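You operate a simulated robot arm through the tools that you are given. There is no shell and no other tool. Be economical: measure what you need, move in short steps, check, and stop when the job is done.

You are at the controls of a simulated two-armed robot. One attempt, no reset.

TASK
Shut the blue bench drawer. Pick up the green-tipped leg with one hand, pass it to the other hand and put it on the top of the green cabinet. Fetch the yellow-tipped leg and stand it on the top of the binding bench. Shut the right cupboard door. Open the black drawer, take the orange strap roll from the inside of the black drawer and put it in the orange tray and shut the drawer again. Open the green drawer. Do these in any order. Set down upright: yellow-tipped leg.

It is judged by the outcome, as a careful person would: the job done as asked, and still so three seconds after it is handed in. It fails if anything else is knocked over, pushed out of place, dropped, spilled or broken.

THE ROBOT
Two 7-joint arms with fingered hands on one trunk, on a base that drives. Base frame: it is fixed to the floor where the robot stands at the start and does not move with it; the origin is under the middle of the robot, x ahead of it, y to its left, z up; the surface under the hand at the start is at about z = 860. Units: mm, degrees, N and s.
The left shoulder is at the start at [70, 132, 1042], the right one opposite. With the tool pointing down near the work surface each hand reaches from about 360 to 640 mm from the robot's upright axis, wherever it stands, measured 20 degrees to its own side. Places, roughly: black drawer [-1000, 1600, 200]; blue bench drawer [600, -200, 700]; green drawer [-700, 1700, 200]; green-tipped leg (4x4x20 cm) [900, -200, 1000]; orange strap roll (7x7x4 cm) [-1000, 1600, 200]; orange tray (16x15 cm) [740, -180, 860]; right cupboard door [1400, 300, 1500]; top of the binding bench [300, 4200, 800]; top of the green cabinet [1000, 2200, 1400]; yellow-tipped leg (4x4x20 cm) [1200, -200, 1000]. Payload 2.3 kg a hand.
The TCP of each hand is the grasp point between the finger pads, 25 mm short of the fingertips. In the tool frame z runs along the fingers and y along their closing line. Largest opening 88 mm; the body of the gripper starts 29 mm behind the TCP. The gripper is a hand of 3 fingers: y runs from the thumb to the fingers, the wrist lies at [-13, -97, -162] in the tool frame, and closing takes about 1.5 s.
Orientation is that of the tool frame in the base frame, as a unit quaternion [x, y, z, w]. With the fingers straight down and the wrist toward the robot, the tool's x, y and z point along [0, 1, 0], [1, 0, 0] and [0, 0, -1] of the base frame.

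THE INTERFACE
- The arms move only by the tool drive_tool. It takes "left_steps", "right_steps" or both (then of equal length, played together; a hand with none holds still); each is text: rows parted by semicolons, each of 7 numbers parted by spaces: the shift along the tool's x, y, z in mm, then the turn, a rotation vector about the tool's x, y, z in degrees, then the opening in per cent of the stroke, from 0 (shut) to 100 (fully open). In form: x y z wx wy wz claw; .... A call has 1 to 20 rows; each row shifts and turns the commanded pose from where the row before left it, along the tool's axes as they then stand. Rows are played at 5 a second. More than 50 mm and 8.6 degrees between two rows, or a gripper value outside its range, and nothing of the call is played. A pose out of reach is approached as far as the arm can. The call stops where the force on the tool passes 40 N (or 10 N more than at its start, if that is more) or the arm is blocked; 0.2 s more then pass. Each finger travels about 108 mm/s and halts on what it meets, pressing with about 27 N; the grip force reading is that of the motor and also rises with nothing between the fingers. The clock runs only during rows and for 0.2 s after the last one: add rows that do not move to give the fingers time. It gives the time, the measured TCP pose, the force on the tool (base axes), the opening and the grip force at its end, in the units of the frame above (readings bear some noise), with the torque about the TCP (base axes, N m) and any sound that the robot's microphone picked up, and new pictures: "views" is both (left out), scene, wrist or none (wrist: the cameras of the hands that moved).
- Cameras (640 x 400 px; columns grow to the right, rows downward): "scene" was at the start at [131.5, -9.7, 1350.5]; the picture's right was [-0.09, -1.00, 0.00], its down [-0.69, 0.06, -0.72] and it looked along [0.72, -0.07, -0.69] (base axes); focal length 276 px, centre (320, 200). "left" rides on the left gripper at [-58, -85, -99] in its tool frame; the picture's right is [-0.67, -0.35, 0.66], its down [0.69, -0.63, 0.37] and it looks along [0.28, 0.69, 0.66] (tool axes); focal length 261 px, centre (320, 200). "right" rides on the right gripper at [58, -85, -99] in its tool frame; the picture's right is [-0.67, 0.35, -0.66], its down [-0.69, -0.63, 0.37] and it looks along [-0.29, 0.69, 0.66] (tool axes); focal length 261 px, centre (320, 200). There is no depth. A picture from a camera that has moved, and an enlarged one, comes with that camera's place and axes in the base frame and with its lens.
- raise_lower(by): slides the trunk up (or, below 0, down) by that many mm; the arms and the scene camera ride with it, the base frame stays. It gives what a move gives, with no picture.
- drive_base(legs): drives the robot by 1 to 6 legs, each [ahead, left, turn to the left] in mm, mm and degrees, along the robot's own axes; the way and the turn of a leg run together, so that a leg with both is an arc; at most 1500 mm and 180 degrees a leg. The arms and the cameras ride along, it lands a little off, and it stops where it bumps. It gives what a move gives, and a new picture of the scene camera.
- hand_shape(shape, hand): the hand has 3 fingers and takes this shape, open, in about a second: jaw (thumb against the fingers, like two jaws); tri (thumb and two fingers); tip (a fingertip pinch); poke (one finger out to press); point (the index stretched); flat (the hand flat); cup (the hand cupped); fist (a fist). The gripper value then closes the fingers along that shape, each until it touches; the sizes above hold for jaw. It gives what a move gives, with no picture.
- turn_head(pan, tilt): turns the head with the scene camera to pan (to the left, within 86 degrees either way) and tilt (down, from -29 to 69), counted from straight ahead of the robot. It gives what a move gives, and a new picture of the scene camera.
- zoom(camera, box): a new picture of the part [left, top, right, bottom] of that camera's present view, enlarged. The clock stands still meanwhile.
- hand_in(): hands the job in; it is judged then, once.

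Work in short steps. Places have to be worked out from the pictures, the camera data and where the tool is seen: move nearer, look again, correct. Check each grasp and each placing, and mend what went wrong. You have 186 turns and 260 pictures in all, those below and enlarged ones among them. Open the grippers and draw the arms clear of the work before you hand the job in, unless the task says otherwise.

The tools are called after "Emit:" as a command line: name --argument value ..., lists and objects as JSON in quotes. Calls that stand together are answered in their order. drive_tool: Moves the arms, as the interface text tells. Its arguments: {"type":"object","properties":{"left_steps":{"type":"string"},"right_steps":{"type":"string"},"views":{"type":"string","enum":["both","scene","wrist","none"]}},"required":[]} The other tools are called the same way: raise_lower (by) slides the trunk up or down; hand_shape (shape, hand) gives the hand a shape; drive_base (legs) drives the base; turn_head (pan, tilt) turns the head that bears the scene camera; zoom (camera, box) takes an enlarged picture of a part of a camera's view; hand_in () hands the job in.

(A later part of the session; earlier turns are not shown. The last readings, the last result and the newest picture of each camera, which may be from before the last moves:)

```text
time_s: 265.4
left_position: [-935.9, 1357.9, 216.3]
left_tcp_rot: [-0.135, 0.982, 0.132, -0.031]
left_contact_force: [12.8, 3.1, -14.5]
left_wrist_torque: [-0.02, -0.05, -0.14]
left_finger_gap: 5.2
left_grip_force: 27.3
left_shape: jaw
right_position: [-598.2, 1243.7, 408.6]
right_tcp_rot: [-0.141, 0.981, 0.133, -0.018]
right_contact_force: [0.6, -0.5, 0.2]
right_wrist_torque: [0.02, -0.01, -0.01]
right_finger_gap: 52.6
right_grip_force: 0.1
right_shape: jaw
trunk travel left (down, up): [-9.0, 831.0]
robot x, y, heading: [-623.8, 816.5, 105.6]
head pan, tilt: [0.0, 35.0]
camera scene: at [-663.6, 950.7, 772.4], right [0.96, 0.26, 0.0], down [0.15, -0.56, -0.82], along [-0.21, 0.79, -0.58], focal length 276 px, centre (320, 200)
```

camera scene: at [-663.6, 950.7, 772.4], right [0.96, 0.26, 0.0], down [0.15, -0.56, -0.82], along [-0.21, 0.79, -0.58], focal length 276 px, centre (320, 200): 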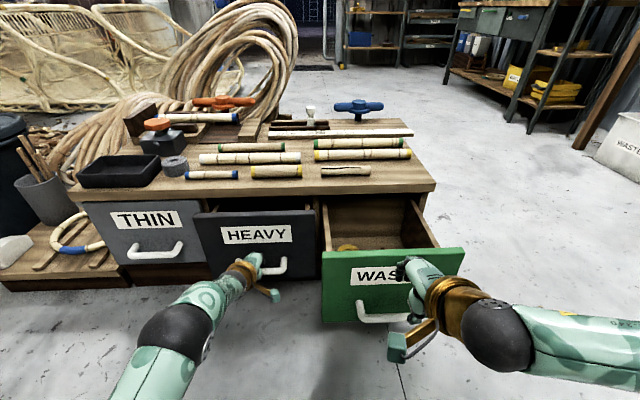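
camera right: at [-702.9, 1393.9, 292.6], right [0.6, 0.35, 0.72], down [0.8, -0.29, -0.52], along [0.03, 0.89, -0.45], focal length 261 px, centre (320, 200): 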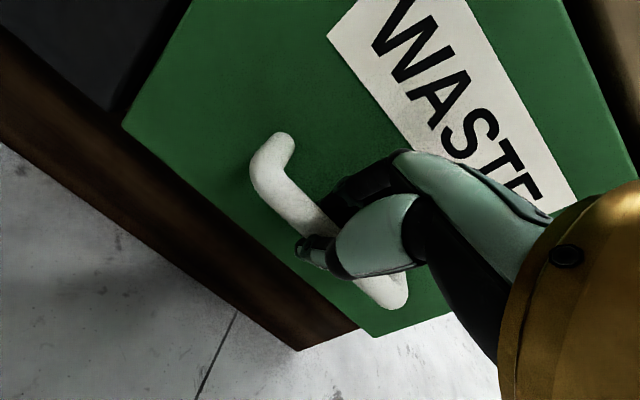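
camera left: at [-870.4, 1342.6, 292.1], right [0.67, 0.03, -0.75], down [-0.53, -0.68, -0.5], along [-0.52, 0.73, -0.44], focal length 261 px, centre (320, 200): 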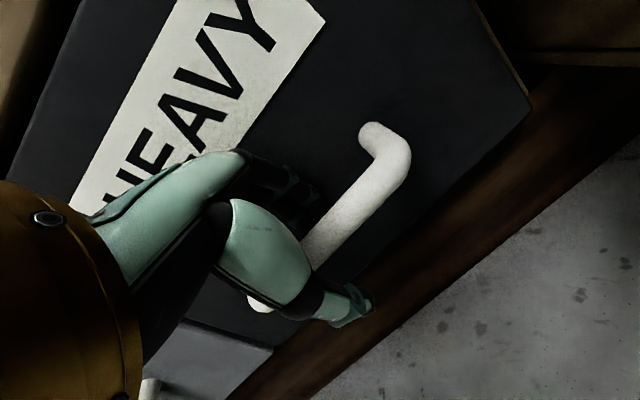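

It slides. I pull another 145 with a slight correction to the right.

Emit:
drive_base --legs '[[-145, -8, 0]]'

Emit:
turn_head --pan 0 --tilt 50

```text
time_s: 266.8
left_position: [-890.4, 1221.7, 215.2]
left_tcp_rot: [-0.135, 0.982, 0.131, -0.032]
left_contact_force: [2.9, -0.1, -13.0]
left_wrist_torque: [-0.06, -0.1, 0.0]
left_finger_gap: 5.0
left_grip_force: 26.7
left_shape: jaw
right_position: [-554.9, 1107.5, 408.5]
right_tcp_rot: [-0.141, 0.981, 0.133, -0.017]
right_contact_force: [-0.3, -0.4, 0.6]
right_wrist_torque: [0.0, 0.0, -0.02]
right_finger_gap: 52.5
right_grip_force: 0.1
right_shape: jaw
trunk travel left (down, up): [-9.0, 831.0]
robot x, y, heading: [-581.8, 684.1, 105.2]
head pan, tilt: [0.0, 35.0]
camera scene: at [-618.5, 814.3, 772.4], right [0.96, 0.26, 0.0], down [0.15, -0.56, -0.82], along [-0.21, 0.79, -0.58], focal length 276 px, centre (320, 200)
```

scene: 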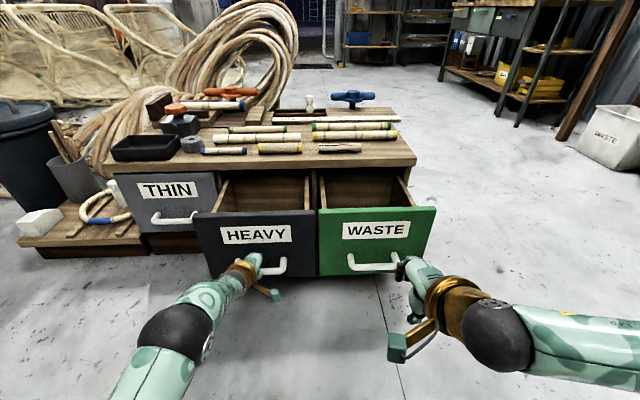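

```text
time_s: 267.6
left_position: [-890.7, 1221.3, 215.0]
left_tcp_rot: [-0.136, 0.982, 0.13, -0.032]
left_contact_force: [1.8, -0.9, -11.5]
left_wrist_torque: [-0.02, -0.02, -0.04]
left_finger_gap: 5.0
left_grip_force: 26.9
left_shape: jaw
right_position: [-554.3, 1108.4, 410.8]
right_tcp_rot: [-0.141, 0.981, 0.134, -0.018]
right_contact_force: [-0.3, 0.0, -0.5]
right_wrist_torque: [0.02, 0.01, 0.0]
right_finger_gap: 52.4
right_grip_force: 0.1
right_shape: jaw
trunk travel left (down, up): [-9.0, 831.0]
robot x, y, heading: [-583.1, 677.9, 105.2]
head pan, tilt: [0.0, 50.0]
camera scene: at [-615.4, 803.2, 750.8], right [0.96, 0.26, 0.0], down [0.2, -0.74, -0.64], along [-0.17, 0.62, -0.77], focal length 276 px, centre (320, 200)
```

scene: 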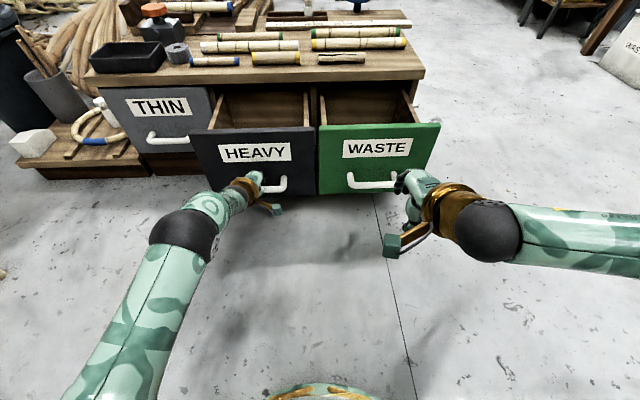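

The black drawer is about 210 open. I release the handle, lift the left hand, and raise the trunk to look inside.

Emit:
drive_tool --left_steps "0 0 0 0 0 0 30; 0 0 0 0 0 0 60; 0 0 0 0 0 0 60; 0 5 -20 0 0 0 60; 0 5 -30 0 0 0 60; 0 0 -40 0 0 0 60; 0 -20 -45 0 0 0 60; 0 -30 -40 0 0 0 60; 0 -30 -40 0 0 0 60" --views "none"

Emit:
raise_lower --by 350

Emit:
turn_head --pan 8 --tilt 55

```text
time_s: 269.6
left_position: [-851.7, 1103.0, 405.0]
left_tcp_rot: [-0.136, 0.981, 0.132, -0.033]
left_contact_force: [-0.1, 0.6, 0.3]
left_wrist_torque: [0.03, 0.04, -0.04]
left_finger_gap: 52.3
left_grip_force: 0.1
left_shape: jaw
right_position: [-554.9, 1106.2, 410.8]
right_tcp_rot: [-0.141, 0.981, 0.136, -0.018]
right_contact_force: [0.3, -1.1, 0.0]
right_wrist_torque: [-0.03, -0.02, 0.02]
right_finger_gap: 52.5
right_grip_force: 0.1
right_shape: jaw
trunk travel left (down, up): [-9.0, 831.0]
robot x, y, heading: [-578.8, 680.9, 105.3]
head pan, tilt: [0.0, 50.0]
```

```text
time_s: 273.0
left_position: [-851.6, 1102.7, 756.0]
left_tcp_rot: [-0.135, 0.981, 0.133, -0.033]
left_contact_force: [0.2, -0.3, -0.4]
left_wrist_torque: [0.01, -0.03, 0.01]
left_finger_gap: 52.5
left_grip_force: 0.1
left_shape: jaw
right_position: [-554.9, 1106.8, 760.7]
right_tcp_rot: [-0.141, 0.98, 0.136, -0.018]
right_contact_force: [-0.5, -0.3, -0.2]
right_wrist_torque: [-0.02, -0.01, -0.03]
right_finger_gap: 52.5
right_grip_force: 0.1
right_shape: jaw
trunk travel left (down, up): [-359.0, 481.0]
robot x, y, heading: [-583.4, 681.0, 105.1]
head pan, tilt: [0.0, 50.0]
```

```text
time_s: 273.7
left_position: [-850.4, 1102.6, 755.5]
left_tcp_rot: [-0.136, 0.981, 0.133, -0.033]
left_contact_force: [-0.1, -0.7, 0.4]
left_wrist_torque: [-0.02, -0.02, 0.04]
left_finger_gap: 52.6
left_grip_force: 0.0
left_shape: jaw
right_position: [-552.9, 1106.0, 760.0]
right_tcp_rot: [-0.141, 0.98, 0.135, -0.018]
right_contact_force: [-0.3, -0.9, 1.2]
right_wrist_torque: [-0.02, 0.03, 0.0]
right_finger_gap: 52.5
right_grip_force: 0.1
right_shape: jaw
trunk travel left (down, up): [-359.0, 481.0]
robot x, y, heading: [-578.1, 681.5, 105.0]
head pan, tilt: [8.0, 55.0]
camera scene: at [-622.6, 793.5, 1094.7], right [0.92, 0.39, 0.0], down [0.32, -0.75, -0.57], along [-0.23, 0.53, -0.82], focal length 276 px, centre (320, 200)
```

scene: 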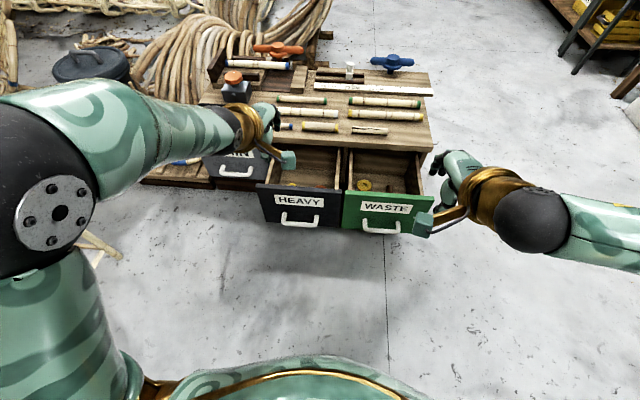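

I move 150 ahead for a better view into the drawer and zoom in.

Emit:
drive_base --legs '[[150, 0, 0]]'

Emit:
zoom --camera "scene" --box '[220, 150, 420, 290]'

```text
time_s: 275.1
left_position: [-890.0, 1249.1, 755.7]
left_tcp_rot: [-0.136, 0.981, 0.133, -0.032]
left_contact_force: [-0.5, 0.8, -0.4]
left_wrist_torque: [0.01, 0.0, 0.01]
left_finger_gap: 52.5
left_grip_force: 0.1
left_shape: jaw
right_position: [-592.2, 1252.5, 760.7]
right_tcp_rot: [-0.14, 0.981, 0.136, -0.018]
right_contact_force: [0.0, -0.4, -0.2]
right_wrist_torque: [-0.01, 0.01, -0.02]
right_finger_gap: 52.8
right_grip_force: 0.0
right_shape: jaw
trunk travel left (down, up): [-359.0, 481.0]
robot x, y, heading: [-618.1, 825.4, 105.2]
head pan, tilt: [8.0, 55.0]
camera scene: at [-662.0, 938.6, 1094.7], right [0.92, 0.39, 0.0], down [0.32, -0.75, -0.57], along [-0.23, 0.53, -0.82], focal length 276 px, centre (320, 200)
```

scene: 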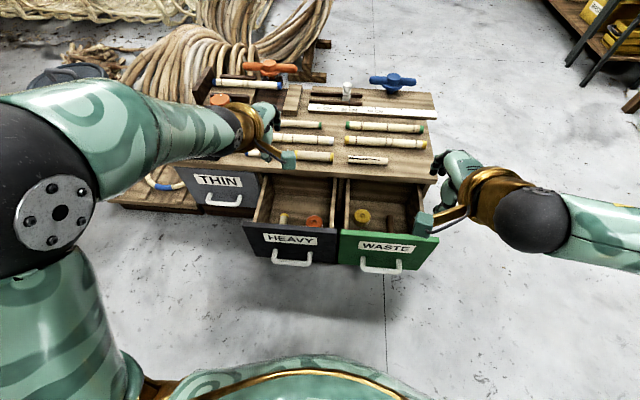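

```text
2.86 times, centred on (320, 220) of scene
camera zoom: at [-662.0, 938.6, 1094.7], right [0.92, 0.39, 0.0], down [0.32, -0.75, -0.57], along [-0.23, 0.53, -0.82], focal length 788 px, centre (320, 143)
```

zoom: 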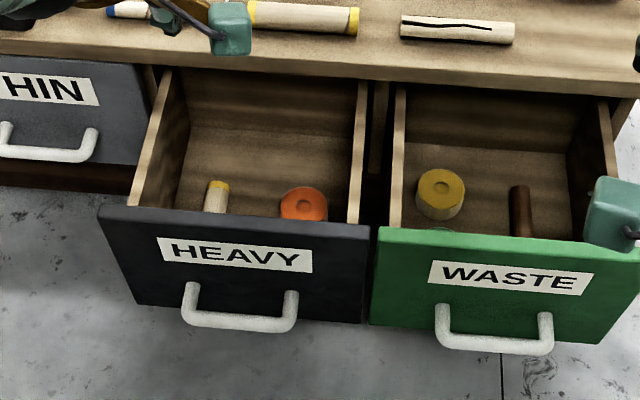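

The orange roll lies in the right part of the black drawer at about [-899,1431], some 130 behind the tall front panel. To clear the panel I turn the left hand so that its wrist is to the left and it closes sideways.

Emit:
drive_tool --left_steps "0 0 0 8 0 0 90; 0 0 0 8 0 0 90; 0 0 0 0 0 8.2 90; 0 0 0 0 0 8.2 90; 0 0 0 0 0 8.2 90; 0 0 0 0 0 8.2 90; 0 0 0 0 0 8.2 90; 0 0 0 0 0 8.2 90; 0 0 0 0 0 8.2 90; 0 0 0 0 0 8.2 90; 0 0 0 0 0 8.2 90; 0 0 0 0 0 8.2 90; 0 0 0 0 0 8 90" --views "both"

```text
time_s: 277.9
left_position: [-889.9, 1246.6, 755.5]
left_tcp_rot: [0.604, 0.797, -0.012, -0.005]
left_contact_force: [0.3, 0.0, -0.4]
left_wrist_torque: [-0.02, 0.01, 0.0]
left_finger_gap: 79.0
left_grip_force: 0.0
left_shape: jaw
right_position: [-592.9, 1252.0, 759.4]
right_tcp_rot: [-0.139, 0.981, 0.136, -0.017]
right_contact_force: [0.1, 0.5, 0.0]
right_wrist_torque: [-0.01, 0.01, -0.03]
right_finger_gap: 52.6
right_grip_force: 0.1
right_shape: jaw
trunk travel left (down, up): [-359.0, 481.0]
robot x, y, heading: [-623.8, 822.3, 105.0]
head pan, tilt: [8.0, 55.0]
camera scene: at [-661.7, 938.9, 1094.6], right [0.92, 0.39, 0.0], down [0.32, -0.75, -0.57], along [-0.23, 0.53, -0.82], focal length 276 px, centre (320, 200)
camera left: at [-954.0, 1171.7, 858.4], right [-0.17, -0.75, -0.64], down [-0.8, 0.48, -0.35], along [0.57, 0.45, -0.68], focal length 261 px, centre (320, 200)
```

scene: 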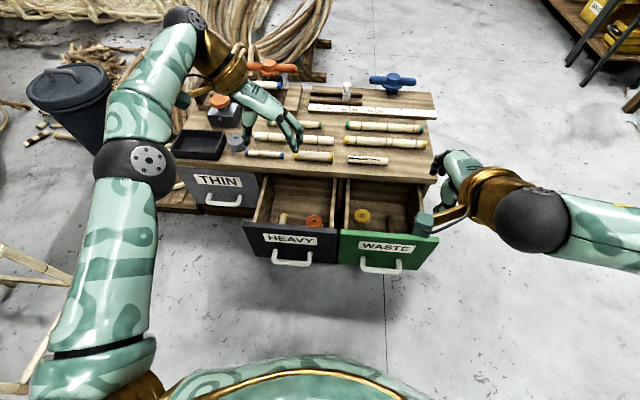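
left: 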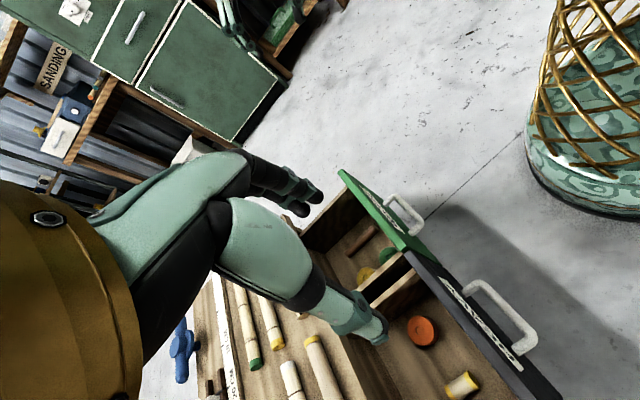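

The yaw works. Both cameras agree on the roll at about [-891,1412] with its top near z=200. I drive 155 ahead and 60 left, lower the trunk 150, and bring the hand above the roll.

Emit:
drive_base --legs '[[155, 60, 0]]'

Emit:
raise_lower --by -150

Emit:
drive_tool --left_steps "0 35 0 0 0 0 90; 0 35 0 0 0 0 90; 0 30 10 0 0 0 90; 0 0 45 0 0 0 90; 0 0 45 0 0 0 90; 0 0 45 0 0 0 90; 0 0 0 0 0 0 90" --views "both"

```text
time_s: 279.3
left_position: [-988.6, 1383.0, 756.0]
left_tcp_rot: [0.603, 0.798, -0.013, -0.005]
left_contact_force: [0.8, 0.3, -0.6]
left_wrist_torque: [-0.02, 0.07, 0.01]
left_finger_gap: 79.0
left_grip_force: 0.1
left_shape: jaw
right_position: [-691.9, 1387.3, 760.8]
right_tcp_rot: [-0.141, 0.98, 0.136, -0.019]
right_contact_force: [-0.5, 0.0, 0.2]
right_wrist_torque: [0.0, -0.02, 0.02]
right_finger_gap: 52.4
right_grip_force: 0.0
right_shape: jaw
trunk travel left (down, up): [-359.0, 481.0]
robot x, y, heading: [-717.8, 962.2, 105.2]
head pan, tilt: [8.0, 55.0]
camera scene: at [-760.4, 1072.6, 1094.7], right [0.92, 0.39, 0.0], down [0.32, -0.75, -0.57], along [-0.23, 0.53, -0.82], focal length 276 px, centre (320, 200)
```

scene: 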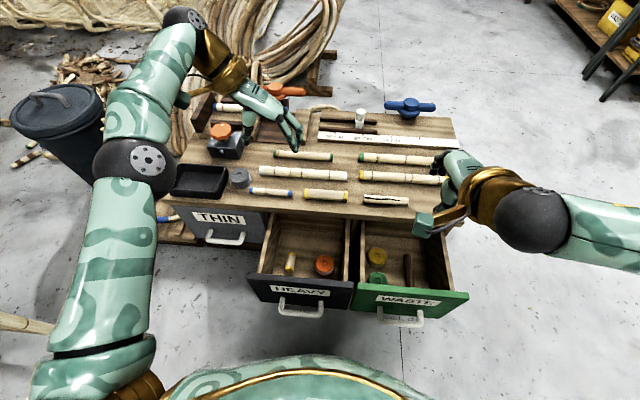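

```text
time_s: 281.1
left_position: [-989.0, 1381.6, 606.0]
left_tcp_rot: [0.602, 0.798, -0.014, -0.006]
left_contact_force: [0.0, -0.2, -0.7]
left_wrist_torque: [-0.03, 0.0, -0.02]
left_finger_gap: 79.0
left_grip_force: 0.0
left_shape: jaw
right_position: [-690.2, 1386.0, 609.6]
right_tcp_rot: [-0.141, 0.98, 0.136, -0.019]
right_contact_force: [0.4, 0.8, -0.4]
right_wrist_torque: [0.02, 0.01, 0.03]
right_finger_gap: 52.6
right_grip_force: 0.1
right_shape: jaw
trunk travel left (down, up): [-209.0, 631.0]
robot x, y, heading: [-716.9, 959.2, 105.3]
head pan, tilt: [8.0, 55.0]
```

```text
time_s: 282.6
left_position: [-897.9, 1407.6, 459.3]
left_tcp_rot: [0.603, 0.798, -0.014, -0.005]
left_contact_force: [0.0, 0.0, -0.6]
left_wrist_torque: [-0.02, 0.0, -0.04]
left_finger_gap: 79.3
left_grip_force: 0.0
left_shape: jaw
right_position: [-690.9, 1384.8, 610.7]
right_tcp_rot: [-0.141, 0.981, 0.135, -0.019]
right_contact_force: [-0.7, 0.4, 0.2]
right_wrist_torque: [0.02, 0.02, 0.01]
right_finger_gap: 52.2
right_grip_force: 0.1
right_shape: jaw
trunk travel left (down, up): [-209.0, 631.0]
robot x, y, heading: [-720.9, 961.3, 105.0]
head pan, tilt: [8.0, 55.0]
camera scene: at [-760.2, 1072.2, 944.7], right [0.92, 0.39, 0.0], down [0.32, -0.75, -0.57], along [-0.23, 0.53, -0.82], focal length 276 px, centre (320, 200)
camera left: at [-961.1, 1330.2, 560.9], right [-0.17, -0.75, -0.64], down [-0.8, 0.48, -0.35], along [0.57, 0.46, -0.68], focal length 261 px, centre (320, 200)
```

scene: 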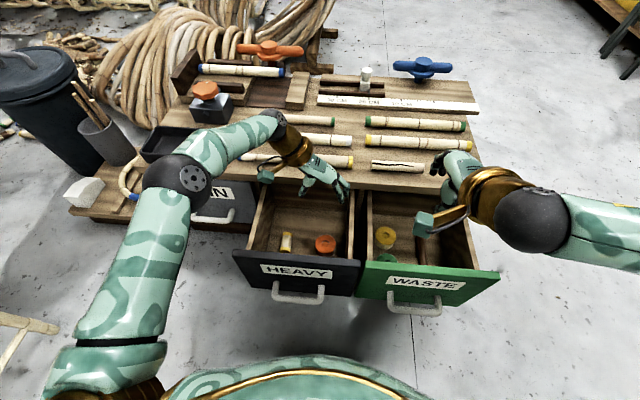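
left: 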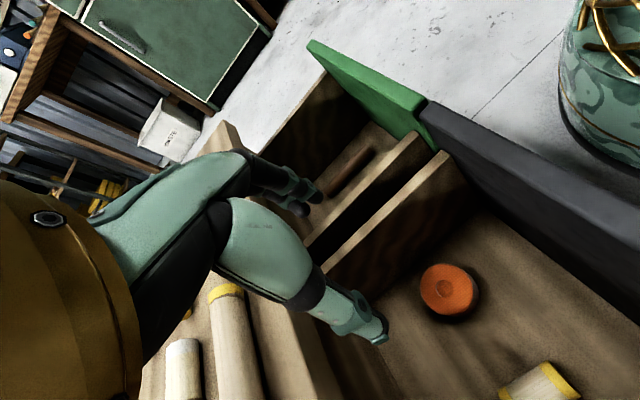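

The roll is at about [-893,1415] with its top at z≈200. I correct by 6–7 and descend to z≈300 to check the clearance.

Emit:
drive_tool --left_steps "6 7 20 0 0 0 98; 0 0 45 0 0 0 98; 0 0 45 0 0 0 98; 0 0 45 0 0 0 98; 0 0 0 0 0 0 98" --views "both"

```text
time_s: 283.9
left_position: [-883.6, 1395.2, 316.3]
left_tcp_rot: [0.603, 0.797, -0.013, -0.006]
left_contact_force: [0.2, 0.5, -0.4]
left_wrist_torque: [-0.02, -0.01, 0.01]
left_finger_gap: 85.8
left_grip_force: 0.1
left_shape: jaw
left hand out of reach, approached as far as the arm can: row 3, 4
right_position: [-690.8, 1385.1, 610.4]
right_tcp_rot: [-0.141, 0.98, 0.136, -0.02]
right_contact_force: [-0.3, -0.2, -0.3]
right_wrist_torque: [0.03, -0.02, -0.02]
right_finger_gap: 52.4
right_grip_force: 0.1
right_shape: jaw
trunk travel left (down, up): [-209.0, 631.0]
robot x, y, heading: [-719.2, 960.5, 105.2]
head pan, tilt: [8.0, 55.0]
camera scene: at [-760.2, 1072.2, 944.7], right [0.92, 0.39, 0.0], down [0.32, -0.75, -0.57], along [-0.23, 0.53, -0.82], focal length 276 px, centre (320, 200)
camera left: at [-947.8, 1317.0, 418.1], right [-0.17, -0.75, -0.64], down [-0.8, 0.48, -0.35], along [0.57, 0.46, -0.68], focal length 261 px, centre (320, 200)
```

scene: 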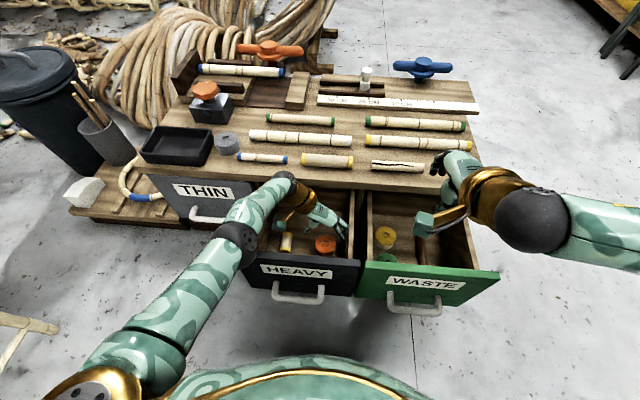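
left: 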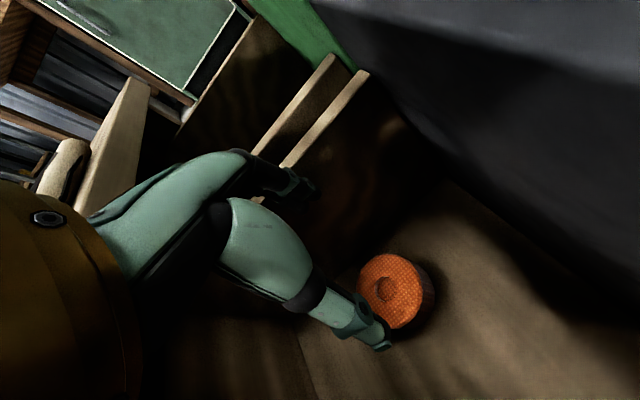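

The arm is at full stretch, and lowering the trunk would bring the elbow onto the drawer wall. The base is about 215 in radius, so I raise the hand, go 70 closer, and descend again with the elbow higher.

Emit:
drive_tool --left_steps "0 0 -45 0 0 0 98; 0 0 -45 0 0 0 98; 0 0 -45 0 0 0 98" --views "none"

Emit:
drive_base --legs '[[70, 10, 0]]'

Emit:
raise_lower --by -40

```text
time_s: 284.6
left_position: [-880.6, 1395.4, 451.5]
left_tcp_rot: [0.603, 0.798, -0.014, -0.005]
left_contact_force: [0.5, 0.9, 0.1]
left_wrist_torque: [-0.01, 0.0, 0.02]
left_finger_gap: 86.0
left_grip_force: 0.2
left_shape: jaw
right_position: [-690.4, 1386.5, 610.1]
right_tcp_rot: [-0.141, 0.98, 0.136, -0.018]
right_contact_force: [0.2, -0.5, -0.5]
right_wrist_torque: [-0.02, -0.01, -0.02]
right_finger_gap: 52.5
right_grip_force: 0.1
right_shape: jaw
trunk travel left (down, up): [-209.0, 631.0]
robot x, y, heading: [-713.9, 958.4, 105.4]
head pan, tilt: [8.0, 55.0]
```

```text
time_s: 285.7
left_position: [-907.3, 1460.3, 451.6]
left_tcp_rot: [0.602, 0.798, -0.014, -0.006]
left_contact_force: [0.7, 1.0, -0.3]
left_wrist_torque: [0.0, 0.02, 0.03]
left_finger_gap: 86.0
left_grip_force: 0.0
left_shape: jaw
right_position: [-718.8, 1450.0, 611.0]
right_tcp_rot: [-0.142, 0.98, 0.136, -0.018]
right_contact_force: [-0.7, -0.3, -0.3]
right_wrist_torque: [0.0, 0.02, 0.01]
right_finger_gap: 52.6
right_grip_force: 0.0
right_shape: jaw
trunk travel left (down, up): [-209.0, 631.0]
robot x, y, heading: [-741.4, 1021.1, 105.1]
head pan, tilt: [8.0, 55.0]
camera scene: at [-788.1, 1136.7, 944.7], right [0.92, 0.39, 0.0], down [0.32, -0.75, -0.57], along [-0.23, 0.53, -0.82], focal length 276 px, centre (320, 200)
```

scene: 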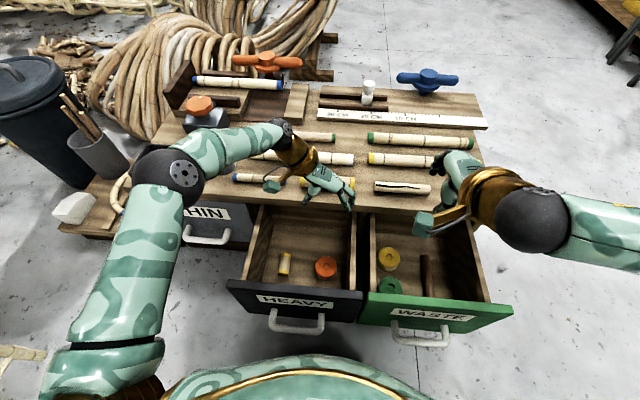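

```text
time_s: 286.5
left_position: [-908.4, 1459.3, 412.0]
left_tcp_rot: [0.602, 0.798, -0.013, -0.005]
left_contact_force: [-1.2, -0.1, 0.0]
left_wrist_torque: [-0.02, 0.01, -0.01]
left_finger_gap: 85.8
left_grip_force: 0.1
left_shape: jaw
right_position: [-718.9, 1449.0, 570.9]
right_tcp_rot: [-0.141, 0.98, 0.135, -0.019]
right_contact_force: [0.4, -0.1, 0.3]
right_wrist_torque: [-0.02, 0.02, 0.01]
right_finger_gap: 52.3
right_grip_force: 0.0
right_shape: jaw
trunk travel left (down, up): [-169.0, 671.0]
robot x, y, heading: [-746.7, 1023.2, 105.1]
head pan, tilt: [8.0, 55.0]
```

Now I shift 46 back over the roll and descend to z≈235.

Emit:
drive_tool --left_steps "-23 2 0 0 0 0 98; -23 3 0 0 0 0 98; 0 0 45 0 0 0 98; 0 0 45 0 0 0 98; 0 0 45 0 0 0 98; 0 0 40 0 0 0 98; 0 0 0 0 0 0 98" --views "both"

```text
time_s: 288.1
left_position: [-895.2, 1414.1, 236.1]
left_tcp_rot: [0.602, 0.798, -0.013, -0.005]
left_contact_force: [-0.3, -0.5, -0.5]
left_wrist_torque: [0.03, 0.0, -0.02]
left_finger_gap: 85.8
left_grip_force: 0.1
left_shape: jaw
right_position: [-719.2, 1450.0, 571.0]
right_tcp_rot: [-0.142, 0.98, 0.135, -0.018]
right_contact_force: [0.1, 0.4, 0.4]
right_wrist_torque: [-0.01, 0.0, 0.01]
right_finger_gap: 52.5
right_grip_force: 0.1
right_shape: jaw
trunk travel left (down, up): [-169.0, 671.0]
robot x, y, heading: [-744.5, 1023.8, 105.0]
head pan, tilt: [8.0, 55.0]
camera scene: at [-788.0, 1136.4, 904.7], right [0.92, 0.39, 0.0], down [0.32, -0.75, -0.57], along [-0.23, 0.53, -0.82], focal length 276 px, centre (320, 200)
camera left: at [-958.8, 1338.0, 338.6], right [-0.17, -0.75, -0.64], down [-0.8, 0.48, -0.35], along [0.57, 0.45, -0.68], focal length 261 px, centre (320, 200)
```

scene: 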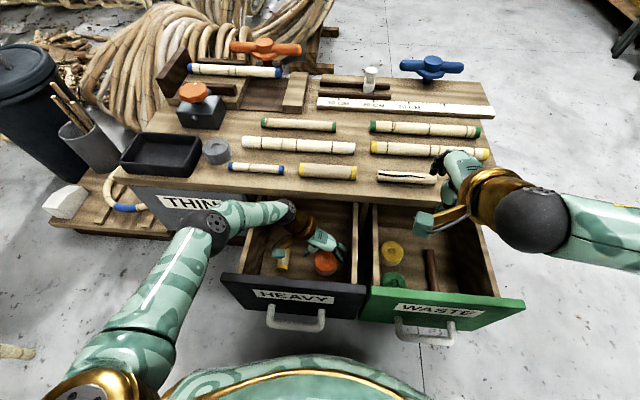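
left: 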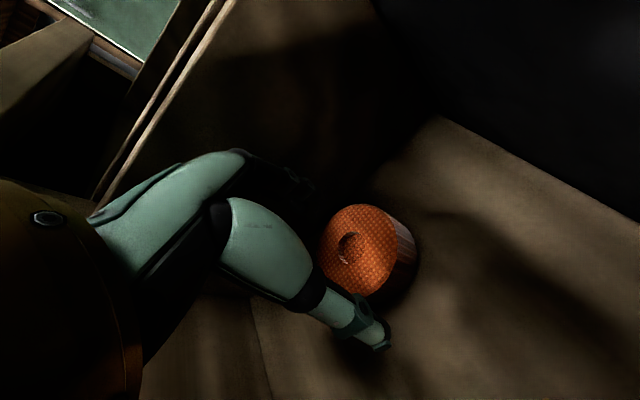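

The roll is centred between thumb and fingers to within about 5. I shift 4 and lower the last 40 gently.

Emit:
drive_tool --left_steps "-2 4 0 0 0 0 100; 0 0 12 0 0 0 100; 0 0 12 0 0 0 100; 0 0 10 0 0 0 100; 0 0 6 0 0 0 100; 0 0 0 0 0 0 100" --views "wrist"

```text
time_s: 289.5
left_position: [-892.6, 1412.8, 195.9]
left_tcp_rot: [0.603, 0.798, -0.013, -0.006]
left_contact_force: [0.4, 0.1, 0.4]
left_wrist_torque: [-0.01, 0.03, -0.01]
left_finger_gap: 87.5
left_grip_force: 0.0
left_shape: jaw
right_position: [-718.8, 1451.0, 570.8]
right_tcp_rot: [-0.142, 0.98, 0.135, -0.019]
right_contact_force: [-0.3, 0.3, 0.0]
right_wrist_torque: [0.05, 0.02, 0.0]
right_finger_gap: 52.5
right_grip_force: 0.0
right_shape: jaw
trunk travel left (down, up): [-169.0, 671.0]
robot x, y, heading: [-747.8, 1021.5, 105.1]
head pan, tilt: [8.0, 55.0]
camera left: at [-955.5, 1336.1, 299.0], right [-0.17, -0.75, -0.64], down [-0.8, 0.48, -0.35], along [0.57, 0.46, -0.68], focal length 261 px, centre (320, 200)
```

left: 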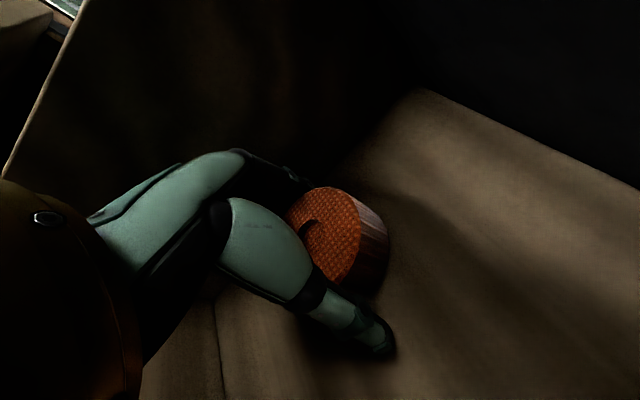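

The roll is between thumb and fingers, so I close.

Emit:
drive_tool --left_steps "0 0 0 0 0 0 80; 0 0 0 0 0 0 60; 0 0 0 0 0 0 40; 0 0 0 0 0 0 20; 0 0 0 0 0 0 0; 0 0 0 0 0 0 0; 0 0 0 0 0 0 0" --views "wrist"

```text
time_s: 291.1
left_position: [-892.8, 1413.0, 196.4]
left_tcp_rot: [0.602, 0.798, -0.013, -0.005]
left_contact_force: [-0.3, 0.0, 0.3]
left_wrist_torque: [0.0, -0.02, 0.01]
left_finger_gap: 55.3
left_grip_force: 27.2
left_shape: jaw
right_position: [-718.8, 1449.0, 570.8]
right_tcp_rot: [-0.141, 0.981, 0.136, -0.019]
right_contact_force: [-1.0, 0.1, -0.7]
right_wrist_torque: [0.03, -0.05, -0.01]
right_finger_gap: 52.5
right_grip_force: 0.1
right_shape: jaw
trunk travel left (down, up): [-169.0, 671.0]
robot x, y, heading: [-750.5, 1021.8, 105.0]
head pan, tilt: [8.0, 55.0]
camera left: at [-955.5, 1336.1, 299.1], right [-0.17, -0.75, -0.64], down [-0.8, 0.48, -0.35], along [0.57, 0.46, -0.68], focal length 261 px, centre (320, 200)
```

left: 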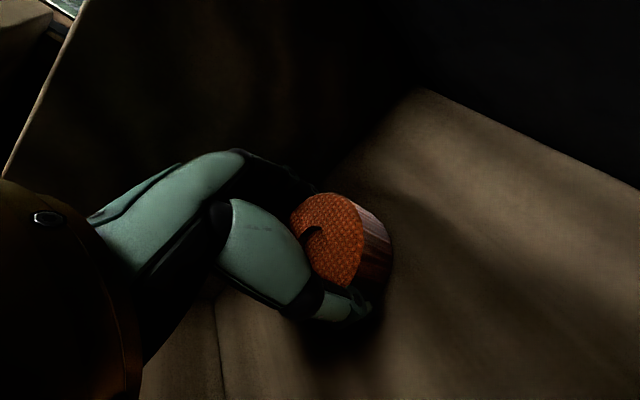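

Held at a gap of 55 with the full grip force. I lift straight out of the drawer.

Emit:
drive_tool --left_steps "0 0 -15 0 0 0 0; 0 0 -25 0 0 0 0; 0 0 -35 0 0 0 0; 0 0 -45 0 0 0 0; 0 0 -45 0 0 0 0; 0 0 -45 0 0 0 0; 0 0 -45 0 0 0 0" --views "both"

```text
time_s: 292.7
left_position: [-884.4, 1418.1, 452.6]
left_tcp_rot: [0.603, 0.798, -0.013, -0.005]
left_contact_force: [0.3, -0.3, -0.7]
left_wrist_torque: [0.0, 0.0, -0.02]
left_finger_gap: 55.1
left_grip_force: 26.9
left_shape: jaw
right_position: [-719.4, 1450.1, 571.8]
right_tcp_rot: [-0.142, 0.98, 0.135, -0.019]
right_contact_force: [0.0, -0.7, -0.3]
right_wrist_torque: [0.0, -0.01, 0.0]
right_finger_gap: 52.5
right_grip_force: 0.0
right_shape: jaw
trunk travel left (down, up): [-169.0, 671.0]
robot x, y, heading: [-744.0, 1021.6, 105.0]
head pan, tilt: [8.0, 55.0]
camera scene: at [-787.9, 1136.2, 904.7], right [0.92, 0.39, 0.0], down [0.32, -0.75, -0.57], along [-0.23, 0.53, -0.82], focal length 276 px, centre (320, 200)
camera left: at [-948.4, 1339.4, 555.6], right [-0.17, -0.75, -0.64], down [-0.8, 0.48, -0.35], along [0.57, 0.45, -0.68], focal length 261 px, centre (320, 200)
```

scene: 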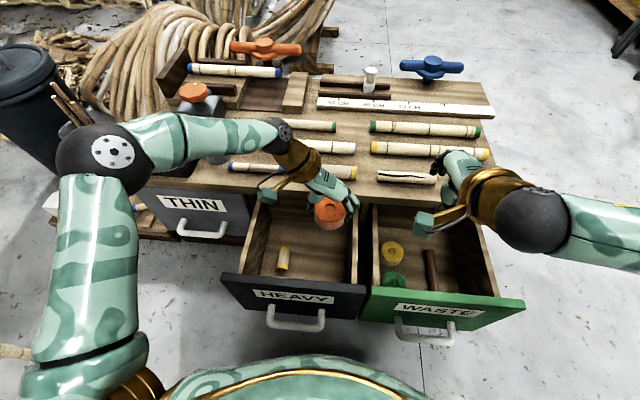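
left: 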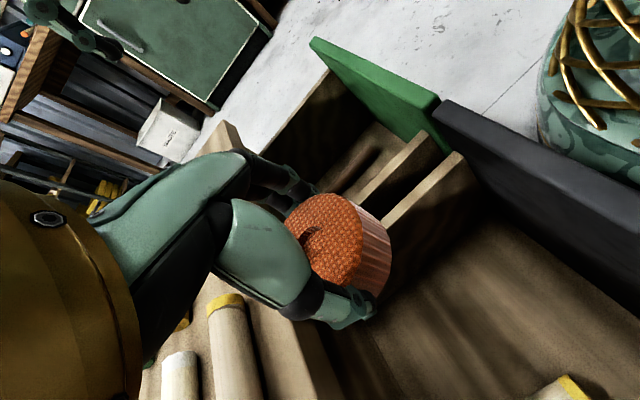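

The roll is out. I back off and move left, so that the right hand stands before the black drawer to push it shut.

Emit:
raise_lower --by 80

Emit:
drive_base --legs '[[-300, 0, 0], [0, 225, 0]]'

```text
time_s: 293.9
left_position: [-884.3, 1416.5, 532.7]
left_tcp_rot: [0.603, 0.798, -0.013, -0.006]
left_contact_force: [-0.5, -0.2, -0.8]
left_wrist_torque: [0.02, 0.0, 0.0]
left_finger_gap: 55.5
left_grip_force: 26.5
left_shape: jaw
right_position: [-719.2, 1450.0, 650.2]
right_tcp_rot: [-0.14, 0.981, 0.135, -0.018]
right_contact_force: [0.2, 0.6, -0.1]
right_wrist_torque: [0.02, 0.01, 0.05]
right_finger_gap: 52.5
right_grip_force: 0.0
right_shape: jaw
trunk travel left (down, up): [-249.0, 591.0]
robot x, y, heading: [-743.1, 1023.8, 105.0]
head pan, tilt: [8.0, 55.0]
```

```text
time_s: 297.2
left_position: [-1024.6, 1065.4, 531.5]
left_tcp_rot: [0.6, 0.8, -0.014, -0.006]
left_contact_force: [-0.7, 0.4, -0.5]
left_wrist_torque: [0.02, -0.01, 0.0]
left_finger_gap: 55.0
left_grip_force: 26.7
left_shape: jaw
right_position: [-857.5, 1099.8, 650.5]
right_tcp_rot: [-0.142, 0.98, 0.136, -0.018]
right_contact_force: [0.0, -0.2, 0.0]
right_wrist_torque: [-0.02, 0.01, 0.0]
right_finger_gap: 52.5
right_grip_force: 0.1
right_shape: jaw
trunk travel left (down, up): [-249.0, 591.0]
robot x, y, heading: [-883.9, 678.4, 105.5]
head pan, tilt: [8.0, 55.0]
camera scene: at [-925.8, 787.0, 984.7], right [0.92, 0.4, 0.0], down [0.33, -0.75, -0.57], along [-0.23, 0.53, -0.82], focal length 276 px, centre (320, 200)
```

scene: 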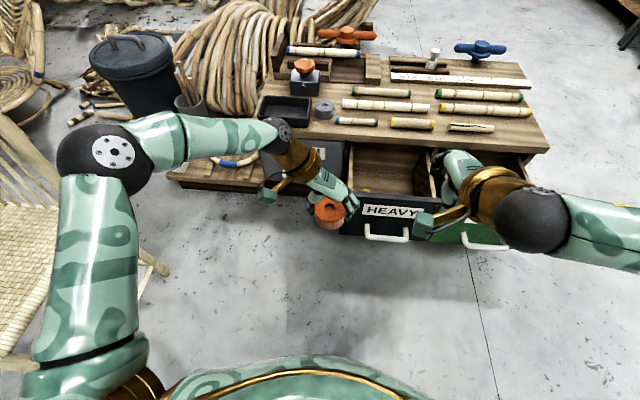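

The right hand is in line with the black drawer. I close it and lower it to z≈310, in front of the panel.

Emit:
drive_tool --right_steps "0 -12 41 0 0 0 30; 0 -12 41 0 0 0 0; 0 -12 41 0 0 0 0; 0 -12 41 0 0 0 0; 0 -12 41 0 0 0 0; 0 -12 41 0 0 0 0; 0 -12 41 0 0 0 0; 0 -12 41 0 0 0 0; 0 0 0 0 0 0 0" --views "scene"

```text
time_s: 299.2
left_position: [-1023.6, 1066.1, 532.5]
left_tcp_rot: [0.6, 0.8, -0.014, -0.005]
left_contact_force: [-0.4, -0.5, -1.5]
left_wrist_torque: [-0.03, 0.01, -0.03]
left_finger_gap: 55.0
left_grip_force: 26.7
left_shape: jaw
right_position: [-857.3, 1099.5, 471.0]
right_tcp_rot: [-0.143, 0.98, 0.134, -0.018]
right_contact_force: [-0.4, 0.5, 0.1]
right_wrist_torque: [0.01, 0.02, 0.04]
right_finger_gap: 0.2
right_grip_force: 26.7
right_shape: jaw
right hand out of reach, approached as far as the arm can: row 5, 6, 7, 8
trunk travel left (down, up): [-249.0, 591.0]
robot x, y, heading: [-885.5, 674.1, 105.6]
head pan, tilt: [8.0, 55.0]
camera scene: at [-925.5, 787.1, 984.7], right [0.92, 0.4, 0.0], down [0.33, -0.75, -0.57], along [-0.23, 0.53, -0.82], focal length 276 px, centre (320, 200)
```

scene: 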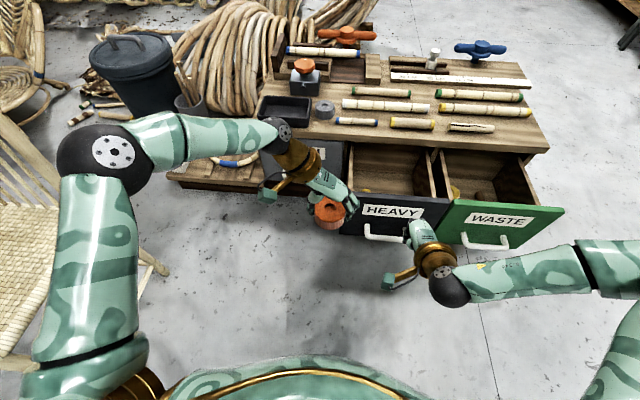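

Out of reach again, so I lower the trunk instead, raising the left hand with the roll by the same amount.

Emit:
drive_tool --left_steps "0 0 -45 0 0 0 0; 0 0 -45 0 0 0 0; 0 0 -45 0 0 0 0; 0 0 -45 0 0 0 0" --views "none"

Emit:
raise_lower --by -165

Emit:
zoom --camera "scene" --box '[200, 100, 560, 325]'

```text
time_s: 300.2
left_position: [-1017.3, 1067.5, 712.6]
left_tcp_rot: [0.6, 0.8, -0.013, -0.006]
left_contact_force: [0.5, -0.4, -1.2]
left_wrist_torque: [-0.01, -0.03, 0.01]
left_finger_gap: 55.1
left_grip_force: 27.1
left_shape: jaw
right_position: [-857.3, 1099.8, 471.6]
right_tcp_rot: [-0.142, 0.981, 0.134, -0.017]
right_contact_force: [0.5, 0.8, -0.1]
right_wrist_torque: [-0.02, 0.0, -0.02]
right_finger_gap: 0.0
right_grip_force: 27.1
right_shape: jaw
trunk travel left (down, up): [-249.0, 591.0]
robot x, y, heading: [-879.4, 678.6, 105.6]
head pan, tilt: [8.0, 55.0]
```

```text
time_s: 302.1
left_position: [-1017.5, 1067.6, 547.8]
left_tcp_rot: [0.602, 0.799, -0.013, -0.005]
left_contact_force: [0.3, 0.3, 0.2]
left_wrist_torque: [0.03, 0.03, 0.04]
left_finger_gap: 55.1
left_grip_force: 26.9
left_shape: jaw
right_position: [-857.7, 1100.3, 304.3]
right_tcp_rot: [-0.142, 0.981, 0.134, -0.016]
right_contact_force: [0.6, 0.6, -0.3]
right_wrist_torque: [-0.03, 0.02, 0.02]
right_finger_gap: 0.2
right_grip_force: 26.9
right_shape: jaw
trunk travel left (down, up): [-84.0, 756.0]
robot x, y, heading: [-882.8, 674.5, 105.3]
head pan, tilt: [8.0, 55.0]
```

```text
1.78 times, centred on (380, 212) of scene
camera zoom: at [-925.5, 787.0, 819.7], right [0.92, 0.4, 0.0], down [0.33, -0.75, -0.57], along [-0.23, 0.53, -0.82], focal length 490 px, centre (213, 178)
```

zoom: 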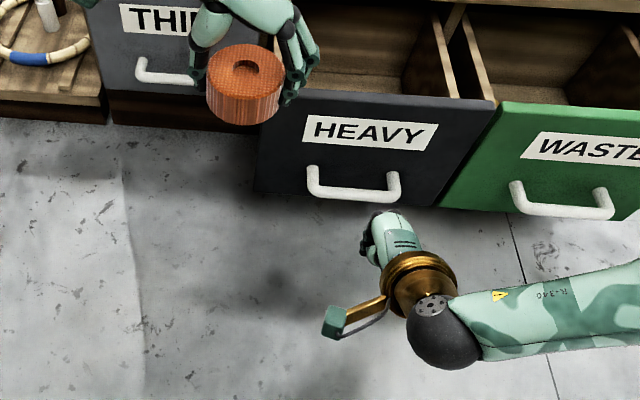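

The right forearm must pass above the open green drawer. I raise the trunk 85 so that the fingers push only the upper edge of the black panel, then drive ahead.

Emit:
raise_lower --by 85

Emit:
drive_base --legs '[[160, 0, 0]]'

Emit:
zoom --camera "right" --box '[0, 0, 640, 400]'

```text
time_s: 303.3
left_position: [-1017.5, 1067.9, 632.7]
left_tcp_rot: [0.6, 0.8, -0.013, -0.005]
left_contact_force: [-0.1, -0.5, -0.9]
left_wrist_torque: [0.02, -0.02, 0.0]
left_finger_gap: 55.5
left_grip_force: 27.4
left_shape: jaw
right_position: [-856.8, 1100.3, 390.6]
right_tcp_rot: [-0.142, 0.981, 0.134, -0.016]
right_contact_force: [-1.0, -0.3, 0.0]
right_wrist_torque: [-0.04, -0.02, -0.01]
right_finger_gap: 0.0
right_grip_force: 26.8
right_shape: jaw
trunk travel left (down, up): [-169.0, 671.0]
robot x, y, heading: [-884.0, 670.4, 105.4]
head pan, tilt: [8.0, 55.0]
```

```text
time_s: 304.7
left_position: [-1060.4, 1221.1, 630.8]
left_tcp_rot: [0.601, 0.799, -0.013, -0.006]
left_contact_force: [0.2, 0.0, -0.3]
left_wrist_torque: [-0.04, -0.04, -0.01]
left_finger_gap: 55.2
left_grip_force: 27.6
left_shape: jaw
right_position: [-900.0, 1251.6, 389.4]
right_tcp_rot: [-0.142, 0.981, 0.134, -0.017]
right_contact_force: [0.3, 0.5, 0.2]
right_wrist_torque: [0.0, 0.0, -0.07]
right_finger_gap: 0.3
right_grip_force: 27.5
right_shape: jaw
trunk travel left (down, up): [-169.0, 671.0]
robot x, y, heading: [-927.0, 828.7, 105.3]
head pan, tilt: [8.0, 55.0]
camera scene: at [-968.1, 940.5, 904.7], right [0.92, 0.4, 0.0], down [0.33, -0.75, -0.57], along [-0.23, 0.53, -0.82], focal length 276 px, centre (320, 200)
```

scene: 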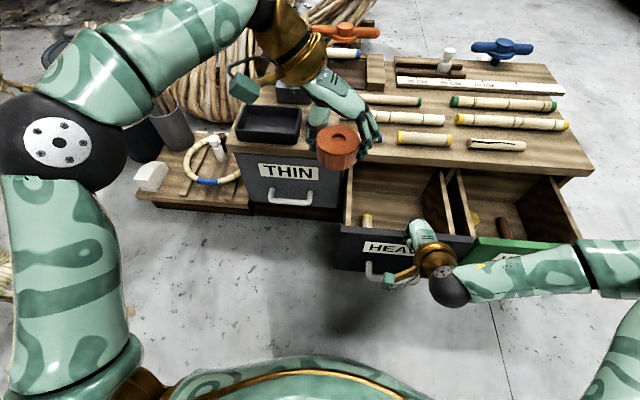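

```text
1.00 times, centred on (320, 200) of right (not enlarged: the box is as wide or as high as the picture)
camera zoom: at [-925.8, 1133.8, 464.4], right [0.59, 0.34, 0.73], down [0.8, -0.29, -0.52], along [0.04, 0.89, -0.45], focal length 261 px, centre (320, 200)
```

zoom: 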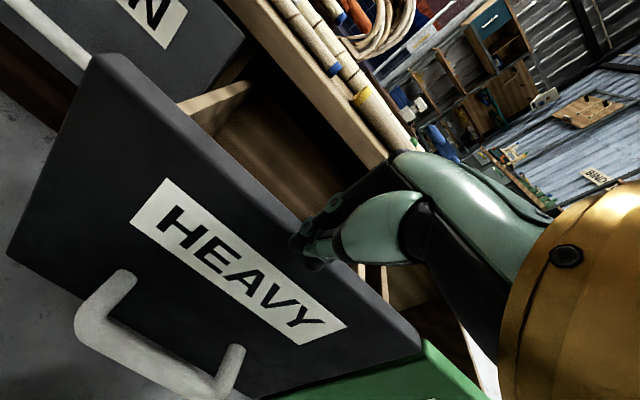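

The panel's top is at about z=357, just below the fingertips. I lower the trunk 42 and push.

Emit:
raise_lower --by -42

Emit:
drive_base --legs '[[90, 0, 0]]'

```text
time_s: 305.6
left_position: [-1061.1, 1220.2, 590.6]
left_tcp_rot: [0.6, 0.8, -0.013, -0.006]
left_contact_force: [0.1, -0.4, -0.4]
left_wrist_torque: [-0.01, 0.01, -0.01]
left_finger_gap: 55.2
left_grip_force: 27.1
left_shape: jaw
right_position: [-899.3, 1253.2, 348.3]
right_tcp_rot: [-0.141, 0.981, 0.135, -0.016]
right_contact_force: [-0.2, -0.7, -0.5]
right_wrist_torque: [0.0, 0.01, 0.02]
right_finger_gap: 0.0
right_grip_force: 27.3
right_shape: jaw
trunk travel left (down, up): [-127.0, 713.0]
robot x, y, heading: [-923.5, 826.8, 105.8]
head pan, tilt: [8.0, 55.0]
```

```text
time_s: 306.7
left_position: [-1083.8, 1307.0, 590.4]
left_tcp_rot: [0.601, 0.799, -0.014, -0.006]
left_contact_force: [-0.2, 0.1, -0.4]
left_wrist_torque: [0.03, -0.02, -0.02]
left_finger_gap: 55.0
left_grip_force: 27.5
left_shape: jaw
right_position: [-922.7, 1339.4, 348.0]
right_tcp_rot: [-0.142, 0.981, 0.133, -0.017]
right_contact_force: [0.6, 0.3, -0.5]
right_wrist_torque: [-0.04, -0.01, 0.03]
right_finger_gap: 0.3
right_grip_force: 27.3
right_shape: jaw
trunk travel left (down, up): [-127.0, 713.0]
robot x, y, heading: [-947.5, 914.8, 105.6]
head pan, tilt: [8.0, 55.0]
camera scene: at [-992.0, 1026.3, 862.7], right [0.92, 0.4, 0.0], down [0.33, -0.75, -0.57], along [-0.23, 0.53, -0.82], focal length 276 px, centre (320, 200)
```

scene: 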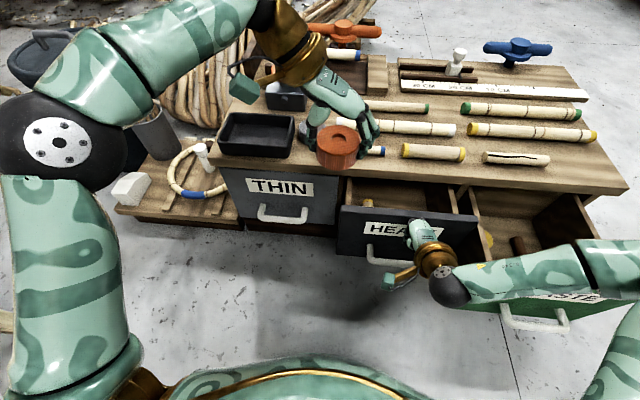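

The black drawer is closing and the green one stays put. I continue.

Emit:
drive_base --legs '[[100, 0, 0]]'

```text
time_s: 307.8
left_position: [-1111.6, 1404.2, 589.3]
left_tcp_rot: [0.6, 0.8, -0.014, -0.005]
left_contact_force: [0.8, 0.0, -0.9]
left_wrist_torque: [-0.01, 0.02, -0.01]
left_finger_gap: 55.1
left_grip_force: 27.4
left_shape: jaw
right_position: [-951.5, 1434.3, 348.2]
right_tcp_rot: [-0.143, 0.981, 0.134, -0.017]
right_contact_force: [0.1, 1.0, 0.0]
right_wrist_torque: [0.01, 0.0, 0.01]
right_finger_gap: 0.1
right_grip_force: 26.8
right_shape: jaw
trunk travel left (down, up): [-127.0, 713.0]
robot x, y, heading: [-976.0, 1013.5, 105.6]
head pan, tilt: [8.0, 55.0]
camera scene: at [-1018.8, 1122.7, 862.7], right [0.92, 0.4, 0.0], down [0.33, -0.75, -0.57], along [-0.23, 0.53, -0.82], focal length 276 px, centre (320, 200)
```

scene: 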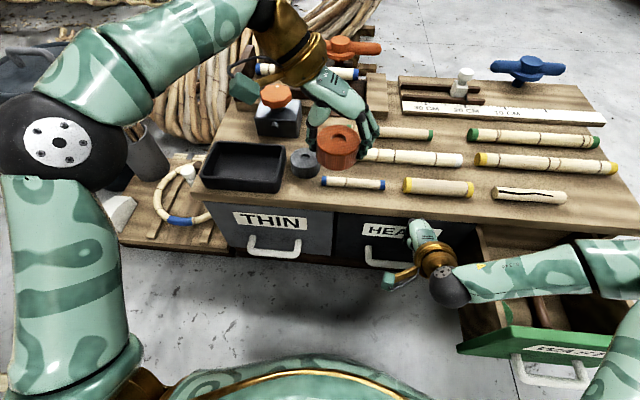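

Nearly shut; I push the last bit until it stops.

Emit:
drive_base --legs '[[45, 0, 0]]'

Emit:
zoom --camera "scene" --box '[200, 180, 520, 380]'

Emit:
zoom --camera "right" --box '[0, 0, 640, 400]'

```text
time_s: 308.7
left_position: [-1117.1, 1427.2, 590.3]
left_tcp_rot: [0.602, 0.798, -0.015, -0.006]
left_contact_force: [0.5, 0.1, -0.3]
left_wrist_torque: [0.03, -0.02, -0.01]
left_finger_gap: 55.0
left_grip_force: 27.2
left_shape: jaw
right_position: [-957.4, 1452.1, 345.0]
right_tcp_rot: [-0.144, 0.982, 0.124, -0.017]
right_contact_force: [3.8, -10.5, 3.7]
right_wrist_torque: [0.37, 0.08, -0.06]
right_finger_gap: 0.0
right_grip_force: 26.7
right_shape: jaw
trunk travel left (down, up): [-127.0, 713.0]
robot x, y, heading: [-984.0, 1034.6, 105.2]
head pan, tilt: [8.0, 55.0]
stopped in leg 1: the force on the tool passed its limit at 114 N (the readings are from after the stop); the commanded pose is now the measured one
camera scene: at [-1024.8, 1145.7, 862.9], right [0.92, 0.4, 0.0], down [0.32, -0.75, -0.57], along [-0.23, 0.53, -0.82], focal length 276 px, centre (320, 200)
```

scene: 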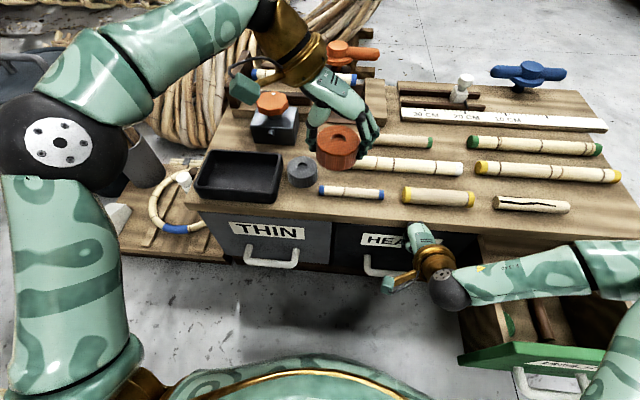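

```text
2.00 times, centred on (360, 280) of scene
camera zoom: at [-1024.8, 1145.7, 862.9], right [0.92, 0.4, 0.0], down [0.32, -0.75, -0.57], along [-0.23, 0.53, -0.82], focal length 552 px, centre (240, 40)
```

zoom: 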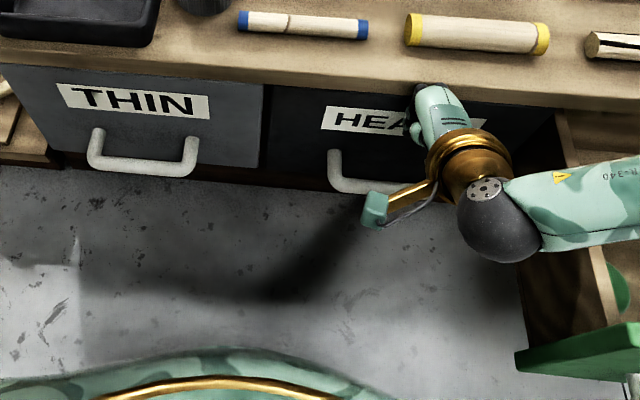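

```text
1.00 times, centred on (320, 200) of right (not enlarged: the box is as wide or as high as the picture)
camera zoom: at [-981.2, 1333.9, 422.1], right [0.59, 0.36, 0.72], down [0.81, -0.3, -0.51], along [0.03, 0.88, -0.47], focal length 261 px, centre (320, 200)
```

zoom: 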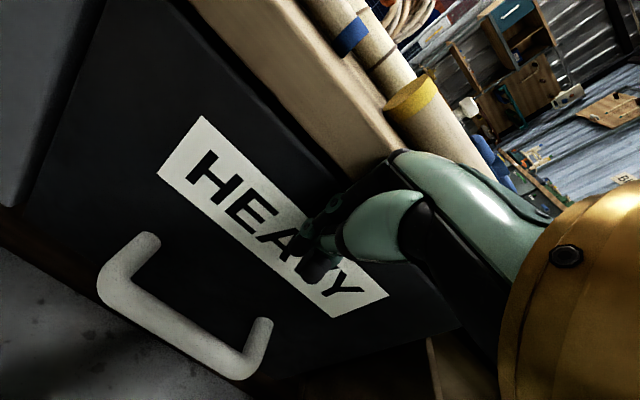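

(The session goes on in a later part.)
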